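You operate a simulated robot arm through the tools that you are given. There is no shell and no other tool. Be economical: measure what you need, move in short steps, check, and stop when the job is done.

Carry out the task below with a simulated robot arm. There is one attempt and no reset: what you move stays moved.

## Task
Take the yellow tin and leave it on top of the purple clay vase.

The check looks at the end state, three seconds after you hand in, the way a careful person would. Anything else that was tipped, shoved, dropped, spilled or broken makes it a failure.

## Robot
A 6-joint arm with a two-finger parallel gripper, fixed in place. Base frame: the origin is at the foot of the arm, x ahead of it, y to its left, z up; the work surface is at about z = 800. Readings come in mm, rad, newtons and seconds.
With the tool pointing down near the work surface it reaches from about 240 to 640 mm from the base axis. Its first joint turns from -1.152 to 1.152 rad. Payload 2.7 kg.
The tool frame sits at the grasp point between the pads (the TCP): z along the fingers, y along the line on which they close. The tips reach 23 mm beyond it. The gripper opens to 94 mm. The fingers are 38 mm wide and 10 mm thick; the gripper's body (54 by 96 mm) begins 39 mm behind the TCP.
Orientation is that of the tool frame in the base frame, as a unit quaternion [x, y, z, w]. With the fingers straight down and closing along the base's y, the tool's x points along the base's -x, its y along +y and its z along -z.

## Interface
- The arm moves only by the tool move_arm. Its argument "rows" is a list of rows, each a list of 7 numbers: the turn, a rotation vector about the base's x, y, z in degrees, then the shift along the base's x, y, z in mm, then the closure, from 0 (fully open) to 1 (shut). In form: [[rx, ry, rz, dx, dy, dz, gripper], ...]. A call has 1 to 20 rows; each row shifts and turns the commanded pose from where the row before left it. Rows are played at 5 a second. More than 50 mm and 0.15 rad between two rows, or a gripper value outside its range, and nothing of the call is played. Where a pose cannot be reached the arm comes as near as it can. A force on the tool above 40 N (or 10 N above the force at the start of the call, whichever is more), or a blocked arm, ends the call early, and 0.2 s more pass. The fingers move at their own pace (about 45 mm/s each) and stop on an object; they squeeze with about 29 N. The grip force told is the motor's: it shows also when the fingers shut on nothing. Time passes only in rows, and 0.2 s behind the last, so rows that do not move let the fingers close. The reply holds the time, the measured pose of the TCP, the force on the tool along the base axes, the opening and the grip force, in the units named above and with some noise.
- Cameras (640 x 400 px; columns grow to the right, rows downward): "scene" is fixed at [76.6, -433, 1419.9]; the picture's right is [0.77, -0.64, 0.00], its down [-0.34, -0.41, -0.85] and it looks along [0.54, 0.65, -0.53] (base axes); focal length 358 px, centre (320, 200). "wrist" rides on the gripper at [-39, 0, -44] in the tool frame; the picture's right is [0.00, -1.00, 0.00], its down [0.97, 0.00, -0.24] and it looks along [0.24, 0.00, 0.97] (tool axes); focal length 218 px, centre (320, 200).
- snapshot(camera): a new picture of that camera. The clock stands still meanwhile.
- measure_at(camera, pixels): for up to 12 pixels [column, row] of the newest picture of that camera ("zoom" is the newest enlarged one), the place [x, y, z] in the base frame of the surface seen there, good to about 2 mm, but the place of the scene camera against the robot may be out by one fixed shift of up to 12 mm in any direction. The clock stands still meanwhile.
- close_up(camera, box): a new picture of the part [left, top, right, bottom] of that camera's present view, enlarged. The clock stands still meanwhile.
- hand_in(): hands the job in; it is judged then, once.

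Keep the steps short. Do not move on a guess: measure, check each grasp and each placing, and mend mistakes. In all there are 60 turns and 26 pictures (those below and enlarged ones count). Leave the gripper open and the arm clear of the work at the hand-in unless told otherwise, and finish with a single line.

The tools are called after ">>>" as a command line: name --pt "numbers of a row" for each row, then --argument value for the rest, lists and objects as JSON in quotes. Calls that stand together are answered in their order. move_arm: Moves the arm, as the interface text tells. Its arguments: {"type":"object","properties":{"rows":{"type":"array","items":{"type":"array","items":{"type":"number"}}}},"required":["rows"]} The other tools are called the same way: snapshot (camera) takes a picture; measure_at (camera, pixels) gives the place of the surface under pixels of a picture; close_up (camera, box) takes an enlarged picture of a part of a camera's view; hand_in () hands the job in.

At the start:

```text
t: 0.0
tcp_pos: [425.5, 180.4, 1196.7]
orientation: [0.0, 1.0, 0.0, 0.0]
force: [0.7, 0.3, -0.4]
grip_width: 93.9
grasp_force: 0.1
```

scene: 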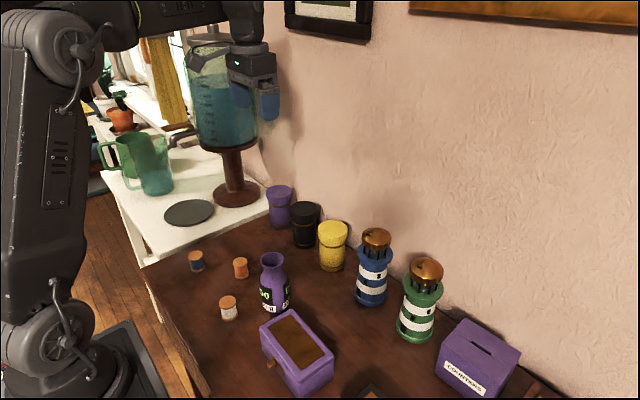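
wrist: 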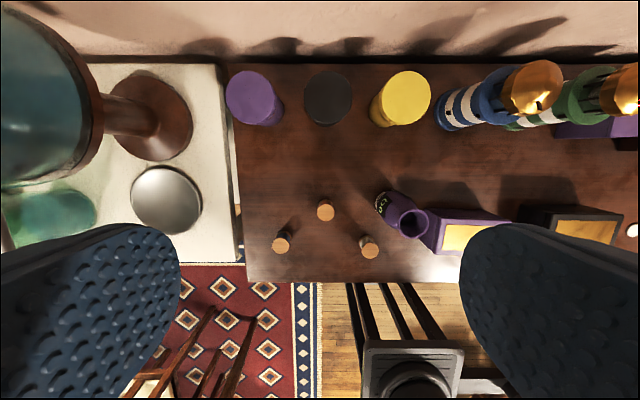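

I see the yellow tin at wrist (403,98) and the purple vase at about (405,215), with its mouth at (412,224). I'll enlarge both and measure them.

>>> close_up --camera "scene" --box '[220, 180, 380, 320]'

>>> measure_at --camera "wrist" --pixels '[[407, 95], [407, 75], [407, 117], [385, 95], [428, 95], [412, 210], [412, 238], [397, 224], [428, 224], [412, 224], [350, 160], [378, 110]]'

>>> measure_at --camera "scene" --pixels '[[333, 229], [320, 228], [346, 228], [333, 240], [332, 262], [272, 259], [262, 259], [284, 259], [275, 305], [272, 267], [372, 235], [305, 208]]'

```text
2.86 times, centred on (300, 250) of scene
```

zoom: 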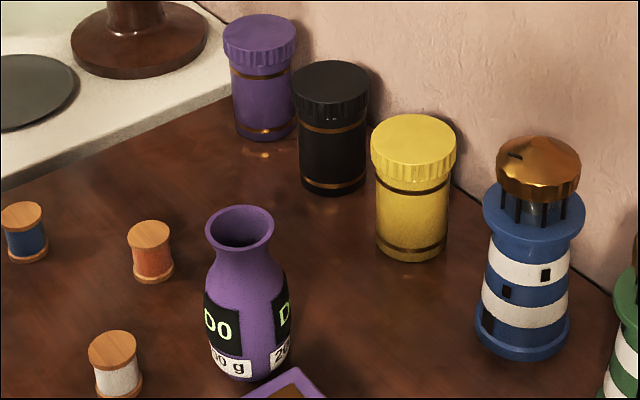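

```text
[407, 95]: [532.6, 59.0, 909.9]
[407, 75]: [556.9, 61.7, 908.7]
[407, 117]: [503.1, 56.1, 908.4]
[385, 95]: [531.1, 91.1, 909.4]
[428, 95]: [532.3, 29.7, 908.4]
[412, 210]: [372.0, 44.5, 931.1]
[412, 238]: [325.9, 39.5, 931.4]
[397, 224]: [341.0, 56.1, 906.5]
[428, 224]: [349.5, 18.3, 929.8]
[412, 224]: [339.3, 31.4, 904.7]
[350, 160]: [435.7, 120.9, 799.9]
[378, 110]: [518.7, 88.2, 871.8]
```

```text
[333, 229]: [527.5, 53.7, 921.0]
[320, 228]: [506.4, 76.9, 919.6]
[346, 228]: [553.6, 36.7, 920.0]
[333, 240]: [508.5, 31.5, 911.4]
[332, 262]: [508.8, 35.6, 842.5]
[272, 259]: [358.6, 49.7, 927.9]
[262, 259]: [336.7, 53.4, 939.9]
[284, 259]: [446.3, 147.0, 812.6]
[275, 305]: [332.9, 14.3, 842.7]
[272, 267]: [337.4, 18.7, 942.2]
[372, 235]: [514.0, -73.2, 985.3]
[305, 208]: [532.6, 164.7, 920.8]
```

The tin top is at about z 909 and 62 mm wide, centred near (530, 59). The vase rim is at about z 931, centred near (349, 42). Next I'll measure the wall and neighbouring tins for clearance, and the rim and lid edges more finely.

>>> measure_at --camera "wrist" --pixels '[[400, 30], [400, 45], [400, 58], [350, 98], [306, 98], [328, 75], [440, 100], [455, 110], [500, 90], [530, 90], [375, 97], [433, 85]]'

>>> close_up --camera "wrist" --box '[360, 50, 460, 260]'

```text
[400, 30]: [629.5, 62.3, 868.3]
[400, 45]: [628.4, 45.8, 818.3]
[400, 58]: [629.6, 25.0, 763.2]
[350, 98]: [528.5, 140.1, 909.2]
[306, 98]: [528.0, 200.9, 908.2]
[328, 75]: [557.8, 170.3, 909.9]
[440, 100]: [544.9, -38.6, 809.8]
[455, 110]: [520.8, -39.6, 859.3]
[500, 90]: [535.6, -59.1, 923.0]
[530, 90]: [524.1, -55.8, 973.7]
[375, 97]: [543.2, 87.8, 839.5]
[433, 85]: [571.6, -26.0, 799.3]
```

```text
1.90 times, centred on (410, 155) of wrist
```

zoom: 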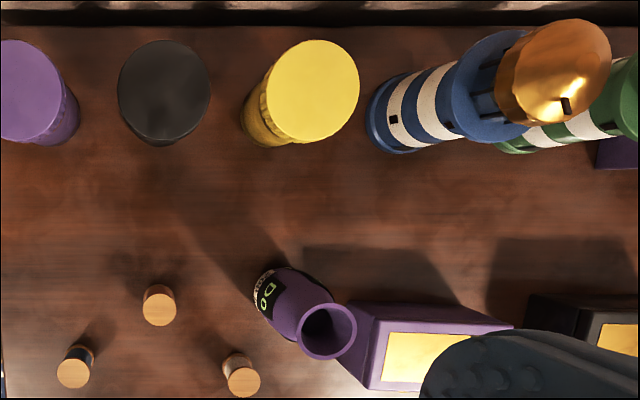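

The wall is at x≈629 and the black tin starts at y≈139. The lighthouse edge is near y≈-40, so there is room to close along y. Now I'll measure the lid and rim edges in the zoom.

>>> measure_at --camera "zoom" --pixels '[[269, 92], [357, 88], [312, 42], [312, 139], [301, 332], [354, 332], [328, 306], [328, 357], [250, 120], [310, 309], [347, 309], [347, 353]]'

```text
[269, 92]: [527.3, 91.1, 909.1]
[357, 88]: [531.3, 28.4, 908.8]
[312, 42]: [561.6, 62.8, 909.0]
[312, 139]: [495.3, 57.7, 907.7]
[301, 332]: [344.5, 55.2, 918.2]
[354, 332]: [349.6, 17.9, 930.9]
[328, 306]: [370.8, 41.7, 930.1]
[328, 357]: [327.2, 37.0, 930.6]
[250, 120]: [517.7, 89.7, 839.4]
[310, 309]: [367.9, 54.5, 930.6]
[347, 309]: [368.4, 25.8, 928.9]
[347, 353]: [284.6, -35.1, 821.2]
```

The lid centre is (529, 60) and its diameter is about 65. The rim centre is (349, 40) at z≈931. I'll move above the tin with the gripper open, down to about z 1000.

>>> move_arm --pt "0 0 0 25.9 -30.1 -10 0" --pt "0 0 0 25.9 -30.1 -10 0" --pt "0 0 0 25.9 -30.1 -10 0" --pt "0 0 0 25.8 -30.1 -10 0" --pt "0 0 0 0 0 -40 0" --pt "0 0 0 0 0 -40 0" --pt "0 0 0 0 0 -40 0" --pt "0 0 0 0 0 -36 0" --pt "0 0 0 0 0 0 0"

>>> snapshot --camera "wrist"

```text
t: 2.0
tcp_pos: [530.1, 62.6, 1000.4]
orientation: [0.0, 1.0, 0.001, 0.0]
force: [0.3, -0.1, 0.1]
grip_width: 94.0
grasp_force: 0.0
```

```text
21 pictures are left
```

wrist: 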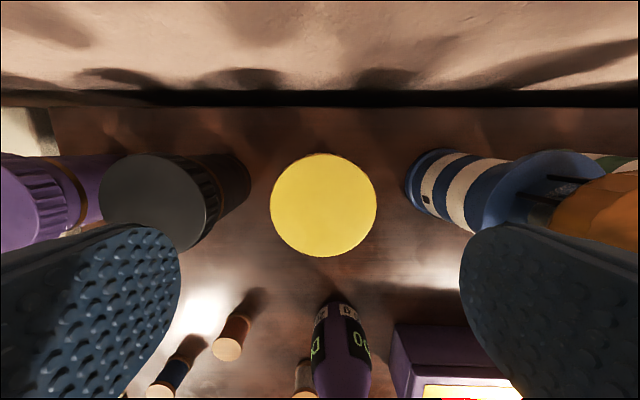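

The lid sits at (323,205), between columns 271 and 376. I'll measure it again from here for exact centring.

>>> measure_at --camera "wrist" --pixels '[[273, 204], [374, 204], [323, 156], [323, 254], [323, 204], [195, 200], [410, 190]]'

```text
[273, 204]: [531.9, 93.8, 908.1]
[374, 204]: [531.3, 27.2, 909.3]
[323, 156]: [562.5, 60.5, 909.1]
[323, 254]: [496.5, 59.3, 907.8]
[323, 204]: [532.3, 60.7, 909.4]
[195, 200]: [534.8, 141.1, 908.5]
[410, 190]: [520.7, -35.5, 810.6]
```

The centre is (530, 60.3). I'll go down to z≈894 with a small y correction.

>>> move_arm --pt "0 0 0 0 -2 -30 0" --pt "0 0 0 0 0 -30 0" --pt "0 0 0 0 0 -25 0" --pt "0 0 0 0 0 -15 0" --pt "0 0 0 0 0 -6 0" --pt "0 0 0 0 0 0 0"

```text
t: 3.4
tcp_pos: [529.2, 58.9, 894.6]
orientation: [0.0, 1.0, 0.001, 0.0]
force: [0.5, 0.7, -0.2]
grip_width: 93.9
grasp_force: 0.0
```

There was no contact on the way down. Now I'll close on the lid.

>>> move_arm --pt "0 0 0 0 1 0 0.2" --pt "0 0 0 0 0 0 0.4" --pt "0 0 0 0 0 0 0.7" --pt "0 0 0 0 0 0 1" --pt "0 0 0 0 0 0 1" --pt "0 0 0 0 0 0 1"

```text
t: 4.8
tcp_pos: [529.6, 59.8, 894.0]
orientation: [-0.001, 1.0, 0.001, 0.0]
force: [0.5, -0.7, 0.9]
grip_width: 69.5
grasp_force: 28.9
```

The fingers hold at 69.5 mm with 29 N. I'll lift a little and check.

>>> move_arm --pt "0 0 0 0 0 10 1" --pt "0 0 0 0 0 15 1" --pt "0 0 0 0 0 25 1" --pt "0 0 0 0 0 0 1"

>>> snapshot --camera "scene"

```text
t: 5.8
tcp_pos: [528.3, 57.6, 945.4]
orientation: [0.0, 1.0, 0.001, 0.0]
force: [-0.3, -0.3, -1.3]
grip_width: 69.7
grasp_force: 29.0
```

```text
20 pictures are left
```

scene: 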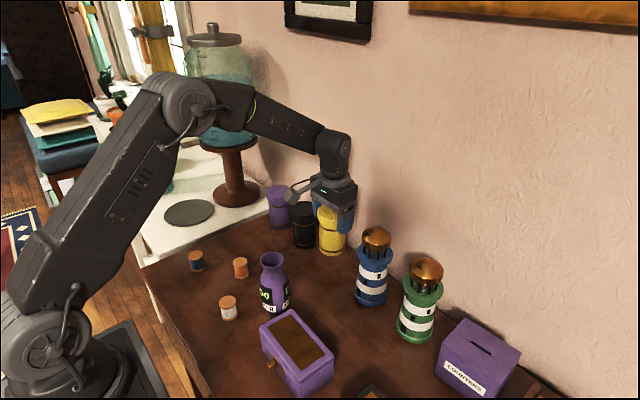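

The reading suggests a light load. I'll look closer to see that the whole tin came up, not just the lid.

>>> close_up --camera "scene" --box '[270, 170, 400, 280]'

```text
3.64 times, centred on (335, 225) of scene
```

zoom: 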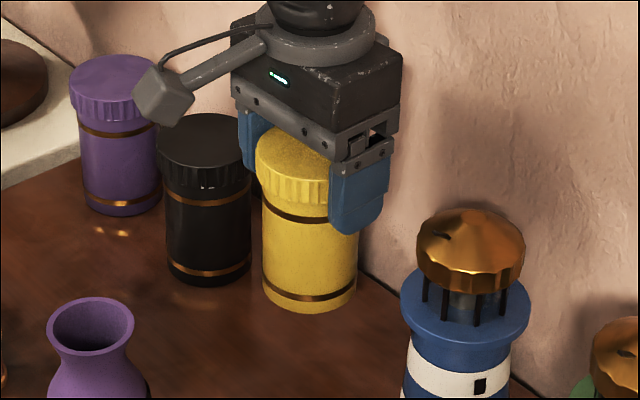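

>>> measure_at --camera "zoom" --pixels '[[305, 306], [305, 250], [290, 165], [165, 110], [205, 280], [280, 302], [340, 302]]'

```text
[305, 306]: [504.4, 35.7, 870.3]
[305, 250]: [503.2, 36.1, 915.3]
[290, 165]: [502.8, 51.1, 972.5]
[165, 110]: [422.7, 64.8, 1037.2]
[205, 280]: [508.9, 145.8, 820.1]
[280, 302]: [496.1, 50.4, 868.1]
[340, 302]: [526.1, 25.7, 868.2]
```

The tin's bottom rose with it, about 50 mm off the table, so the grip is good. Resting on the rim, the TCP should be at z≈1025. I'll rise to about 1070, then carry the tin to above (349, 40).

>>> move_arm --pt "0 0 0 0 0 30 1" --pt "0 0 0 0 0 35 1" --pt "0 0 0 0 0 35 1" --pt "0 0 0 0 0 25 1" --pt "0 0 0 -15 -2 0 1" --pt "0 0 0 -25 -2 0 1" --pt "0 0 0 -30 -3 0 1" --pt "0 0 0 -30 -3 0 1" --pt "0 0 0 -30 -3 0 1" --pt "0 0 0 -25 -3 0 1" --pt "0 0 0 -15 -2 0 1" --pt "0 0 0 -10 -1 0 1" --pt "0 0 0 0 0 0 1" --pt "0 0 0 0 0 0 1"

>>> close_up --camera "scene" --box '[200, 140, 360, 340]'

>>> snapshot --camera "wrist"

```text
t: 8.8
tcp_pos: [348.7, 40.1, 1067.9]
orientation: [-0.001, 1.0, 0.001, -0.001]
force: [0.3, -0.1, -1.0]
grip_width: 68.9
grasp_force: 29.3
```

```text
2.00 times, centred on (280, 240) of scene
```

zoom: 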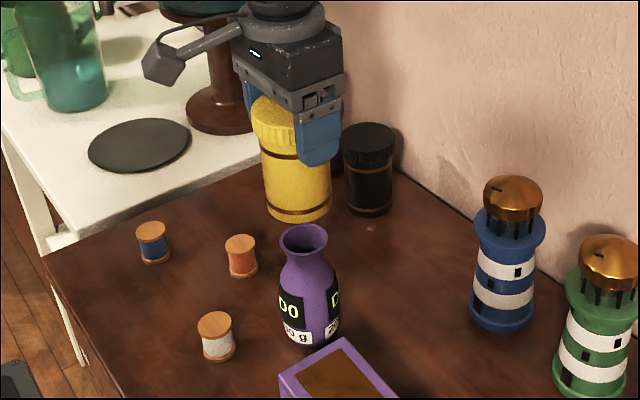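

```text
17 pictures are left
```

wrist: 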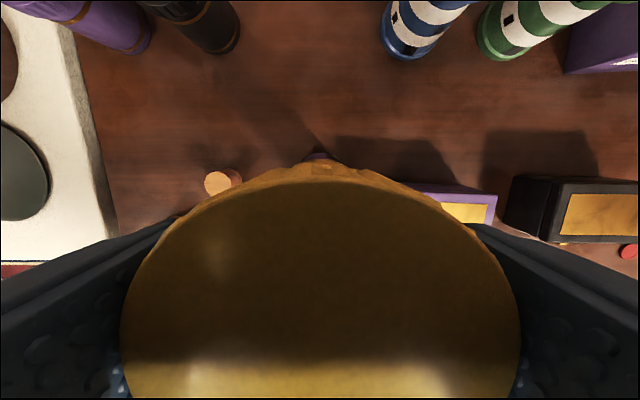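

The tin hangs about 40 mm over the vase. I'll compare tin and rim in the same scene camera frame to check the centring.

>>> measure_at --camera "zoom" --pixels '[[267, 190], [282, 190], [297, 190], [312, 190], [326, 190], [297, 220], [282, 240], [324, 240], [303, 227], [303, 256], [290, 251], [318, 251]]'

```text
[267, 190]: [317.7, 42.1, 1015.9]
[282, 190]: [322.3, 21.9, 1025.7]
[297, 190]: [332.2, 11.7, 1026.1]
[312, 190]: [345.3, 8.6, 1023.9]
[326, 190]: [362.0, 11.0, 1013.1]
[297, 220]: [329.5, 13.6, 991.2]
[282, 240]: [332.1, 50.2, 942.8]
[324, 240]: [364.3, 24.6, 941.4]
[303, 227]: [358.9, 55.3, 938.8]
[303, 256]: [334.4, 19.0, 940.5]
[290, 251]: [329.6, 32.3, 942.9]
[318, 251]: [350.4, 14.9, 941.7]
```

The tin axis is (347.7, 37.8) and the rim centre is (347.5, 37.3) in the scene frame, so they line up within 1 mm. I'll lower to just above the expected contact.

>>> move_arm --pt "0 0 0 0 0 -12 1" --pt "0 0 0 0 0 -12 1" --pt "0 0 0 0 0 -8 1" --pt "0 0 0 0 0 -4 1" --pt "0 0 0 0 0 -2 1" --pt "0 0 0 0 0 0 1"

>>> close_up --camera "scene" --box '[220, 170, 340, 330]'

```text
t: 10.2
tcp_pos: [348.5, 41.9, 1031.9]
orientation: [-0.001, 1.0, 0.001, 0.0]
force: [0.1, -0.8, -1.2]
grip_width: 69.2
grasp_force: 28.7
```

```text
2.50 times, centred on (280, 250) of scene
```

zoom: 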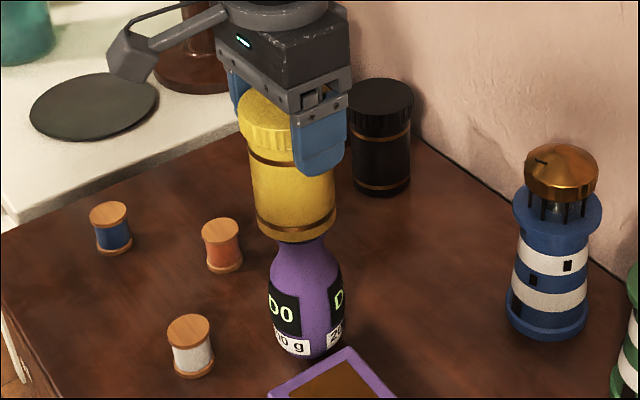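

The tin is straight above the vase and there is no contact yet. I'll lower in 1.5 mm steps and watch the force.

>>> move_arm --pt "0 0 0 0 0 -1.5 1" --pt "0 0 0 0 0 -1.5 1" --pt "0 0 0 0 0 0 1"

>>> move_arm --pt "0 0 0 0 0 -1 1" --pt "0 0 0 0 0 0 1"

>>> move_arm --pt "0 0 0 0 0 -1 1" --pt "0 0 0 0 0 0 1"

```text
t: 11.0
tcp_pos: [347.1, 39.8, 1028.4]
orientation: [-0.001, 1.0, 0.001, 0.0]
force: [0.9, 0.0, -1.1]
grip_width: 69.6
grasp_force: 29.3
```

```text
t: 11.6
tcp_pos: [347.5, 39.2, 1028.2]
orientation: [0.0, 1.0, 0.001, 0.0]
force: [-0.8, 0.6, -2.1]
grip_width: 69.4
grasp_force: 28.7
```

```text
t: 12.2
tcp_pos: [348.9, 39.1, 1027.3]
orientation: [-0.001, 1.0, 0.002, 0.0]
force: [0.2, -0.3, -1.6]
grip_width: 69.4
grasp_force: 28.5
```

There's still no contact at z≈1027, so I'll continue 1 mm at a time.

>>> move_arm --pt "0 0 0 0 0 -1 1" --pt "0 0 0 0 0 0 1"

>>> move_arm --pt "0 0 0 0 0 -0.7 1" --pt "0 0 0 0 0 0 1"

```text
t: 12.8
tcp_pos: [348.4, 38.5, 1025.5]
orientation: [-0.001, 1.0, 0.001, 0.001]
force: [0.2, -0.3, -2.3]
grip_width: 69.4
grasp_force: 28.5
```

```text
t: 13.4
tcp_pos: [347.9, 39.4, 1025.2]
orientation: [0.0, 1.0, 0.0, 0.0]
force: [-1.1, 0.2, -1.5]
grip_width: 69.4
grasp_force: 28.8
```

>>> move_arm --pt "0 0 0 0 0 -0.7 1" --pt "0 0 0 0 0 0 1"

```text
t: 14.0
tcp_pos: [349.0, 40.1, 1023.9]
orientation: [-0.001, 1.0, 0.001, -0.001]
force: [0.2, -0.9, -0.5]
grip_width: 69.4
grasp_force: 28.9
```

The force is starting to change (-0.5). One more small step.

>>> move_arm --pt "0 0 0 0 0 -0.7 1" --pt "0 0 0 0 0 0 1"

```text
t: 14.6
tcp_pos: [350.3, 40.6, 1024.3]
orientation: [-0.001, 1.0, 0.001, 0.001]
force: [-2.4, -0.4, 6.7]
grip_width: 69.4
grasp_force: 28.3
```

It's in contact at 6.7 N. I'll ease up 0.4 mm, look, then release gently.

>>> move_arm --pt "0 0 0 0 0 0.4 1" --pt "0 0 0 0 0 0 1"

>>> close_up --camera "scene" --box '[220, 170, 340, 330]'

```text
t: 15.2
tcp_pos: [350.0, 41.0, 1023.5]
orientation: [-0.001, 1.0, 0.001, 0.0]
force: [-1.0, 0.3, 3.7]
grip_width: 69.1
grasp_force: 29.3
```

```text
2.50 times, centred on (280, 250) of scene
```

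zoom: 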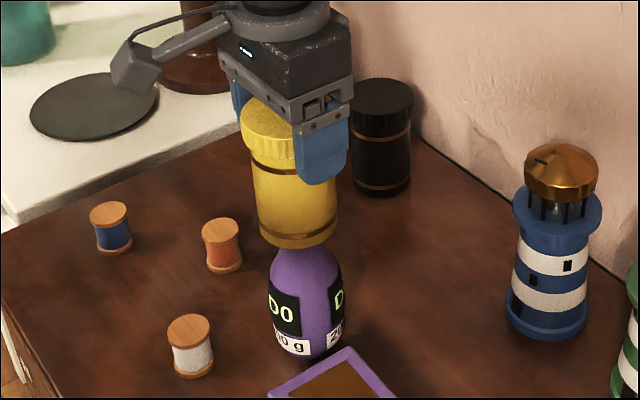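

The tin sits upright on the vase and the vase hasn't moved. Now I'll release gradually.

>>> move_arm --pt "0 0 0 0 0 0.2 0.25" --pt "0 0 0 0 0 0 0.22" --pt "0 0 0 0 0 0 0.18" --pt "0 0 0 0 0 0 0.12" --pt "0 0 0 0 0 0 0.06" --pt "0 0 0 0 0 0 0" --pt "0 0 0 0 0 0 0"

>>> snapshot --camera "wrist"

```text
t: 16.8
tcp_pos: [349.0, 40.4, 1024.9]
orientation: [0.0, 1.0, 0.0, 0.0]
force: [-0.2, -0.6, 0.1]
grip_width: 94.3
grasp_force: 0.0
```

```text
14 pictures are left
```

wrist: 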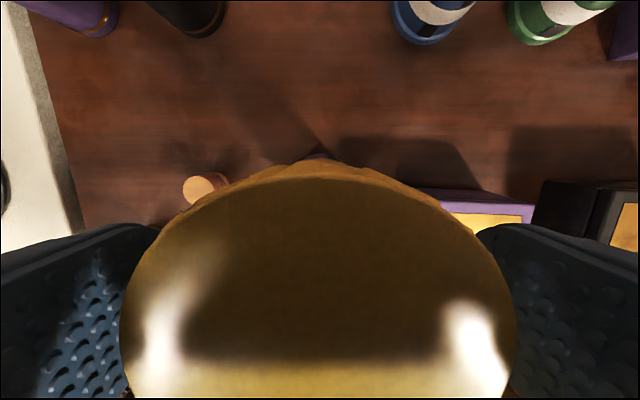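

The fingers are clear on both sides and the tin stands. I'll rise straight up.

>>> move_arm --pt "0 0 0 0 0 5 0" --pt "0 0 0 0 0 15 0" --pt "0 0 0 0 0 30 0" --pt "0 0 0 0 0 40 0" --pt "0 0 0 0 0 40 0" --pt "0 0 0 0 0 0 0" --pt "0 0 0 0 0 0 0"

>>> snapshot --camera "scene"

>>> snapshot --camera "wrist"

```text
t: 18.4
tcp_pos: [347.8, 39.1, 1155.3]
orientation: [-0.001, 1.0, 0.001, 0.0]
force: [-0.7, -0.4, -0.6]
grip_width: 93.8
grasp_force: 0.1
```

```text
13 pictures are left
```

scene: 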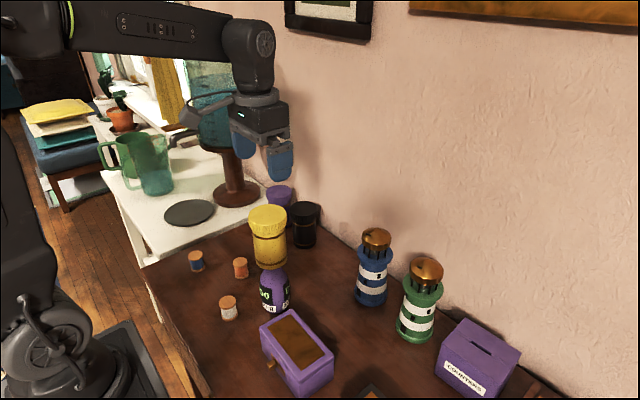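

```text
12 pictures are left
```

wrist: 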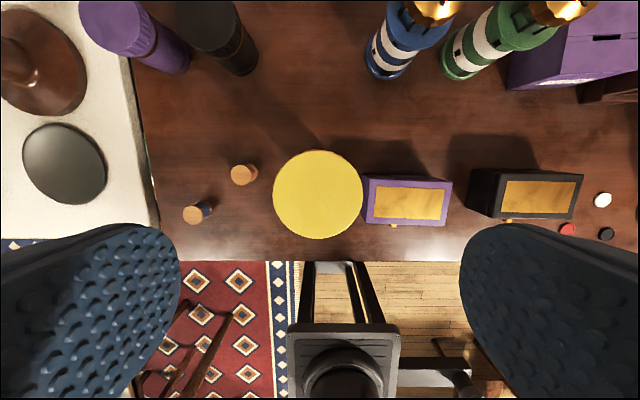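

The tin stands on the vase and everything else is where it was. I'll measure the tin's top to check it is level.

>>> measure_at --camera "wrist" --pixels '[[277, 195], [359, 195], [318, 154], [318, 235], [318, 195]]'

```text
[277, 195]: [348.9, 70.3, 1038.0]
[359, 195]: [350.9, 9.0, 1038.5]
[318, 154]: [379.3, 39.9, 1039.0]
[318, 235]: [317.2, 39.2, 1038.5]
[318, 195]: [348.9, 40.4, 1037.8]
```

The top is level at z≈1038 and centred at (349, 40), right over the rim. The arm is clear and the gripper is open, so I'm handing in.

>>> hand_in

```text
The job is handed in.
```

The yellow tin is on top of the purple clay vase, level and centred; nothing else was moved, and the gripper is open and clear.
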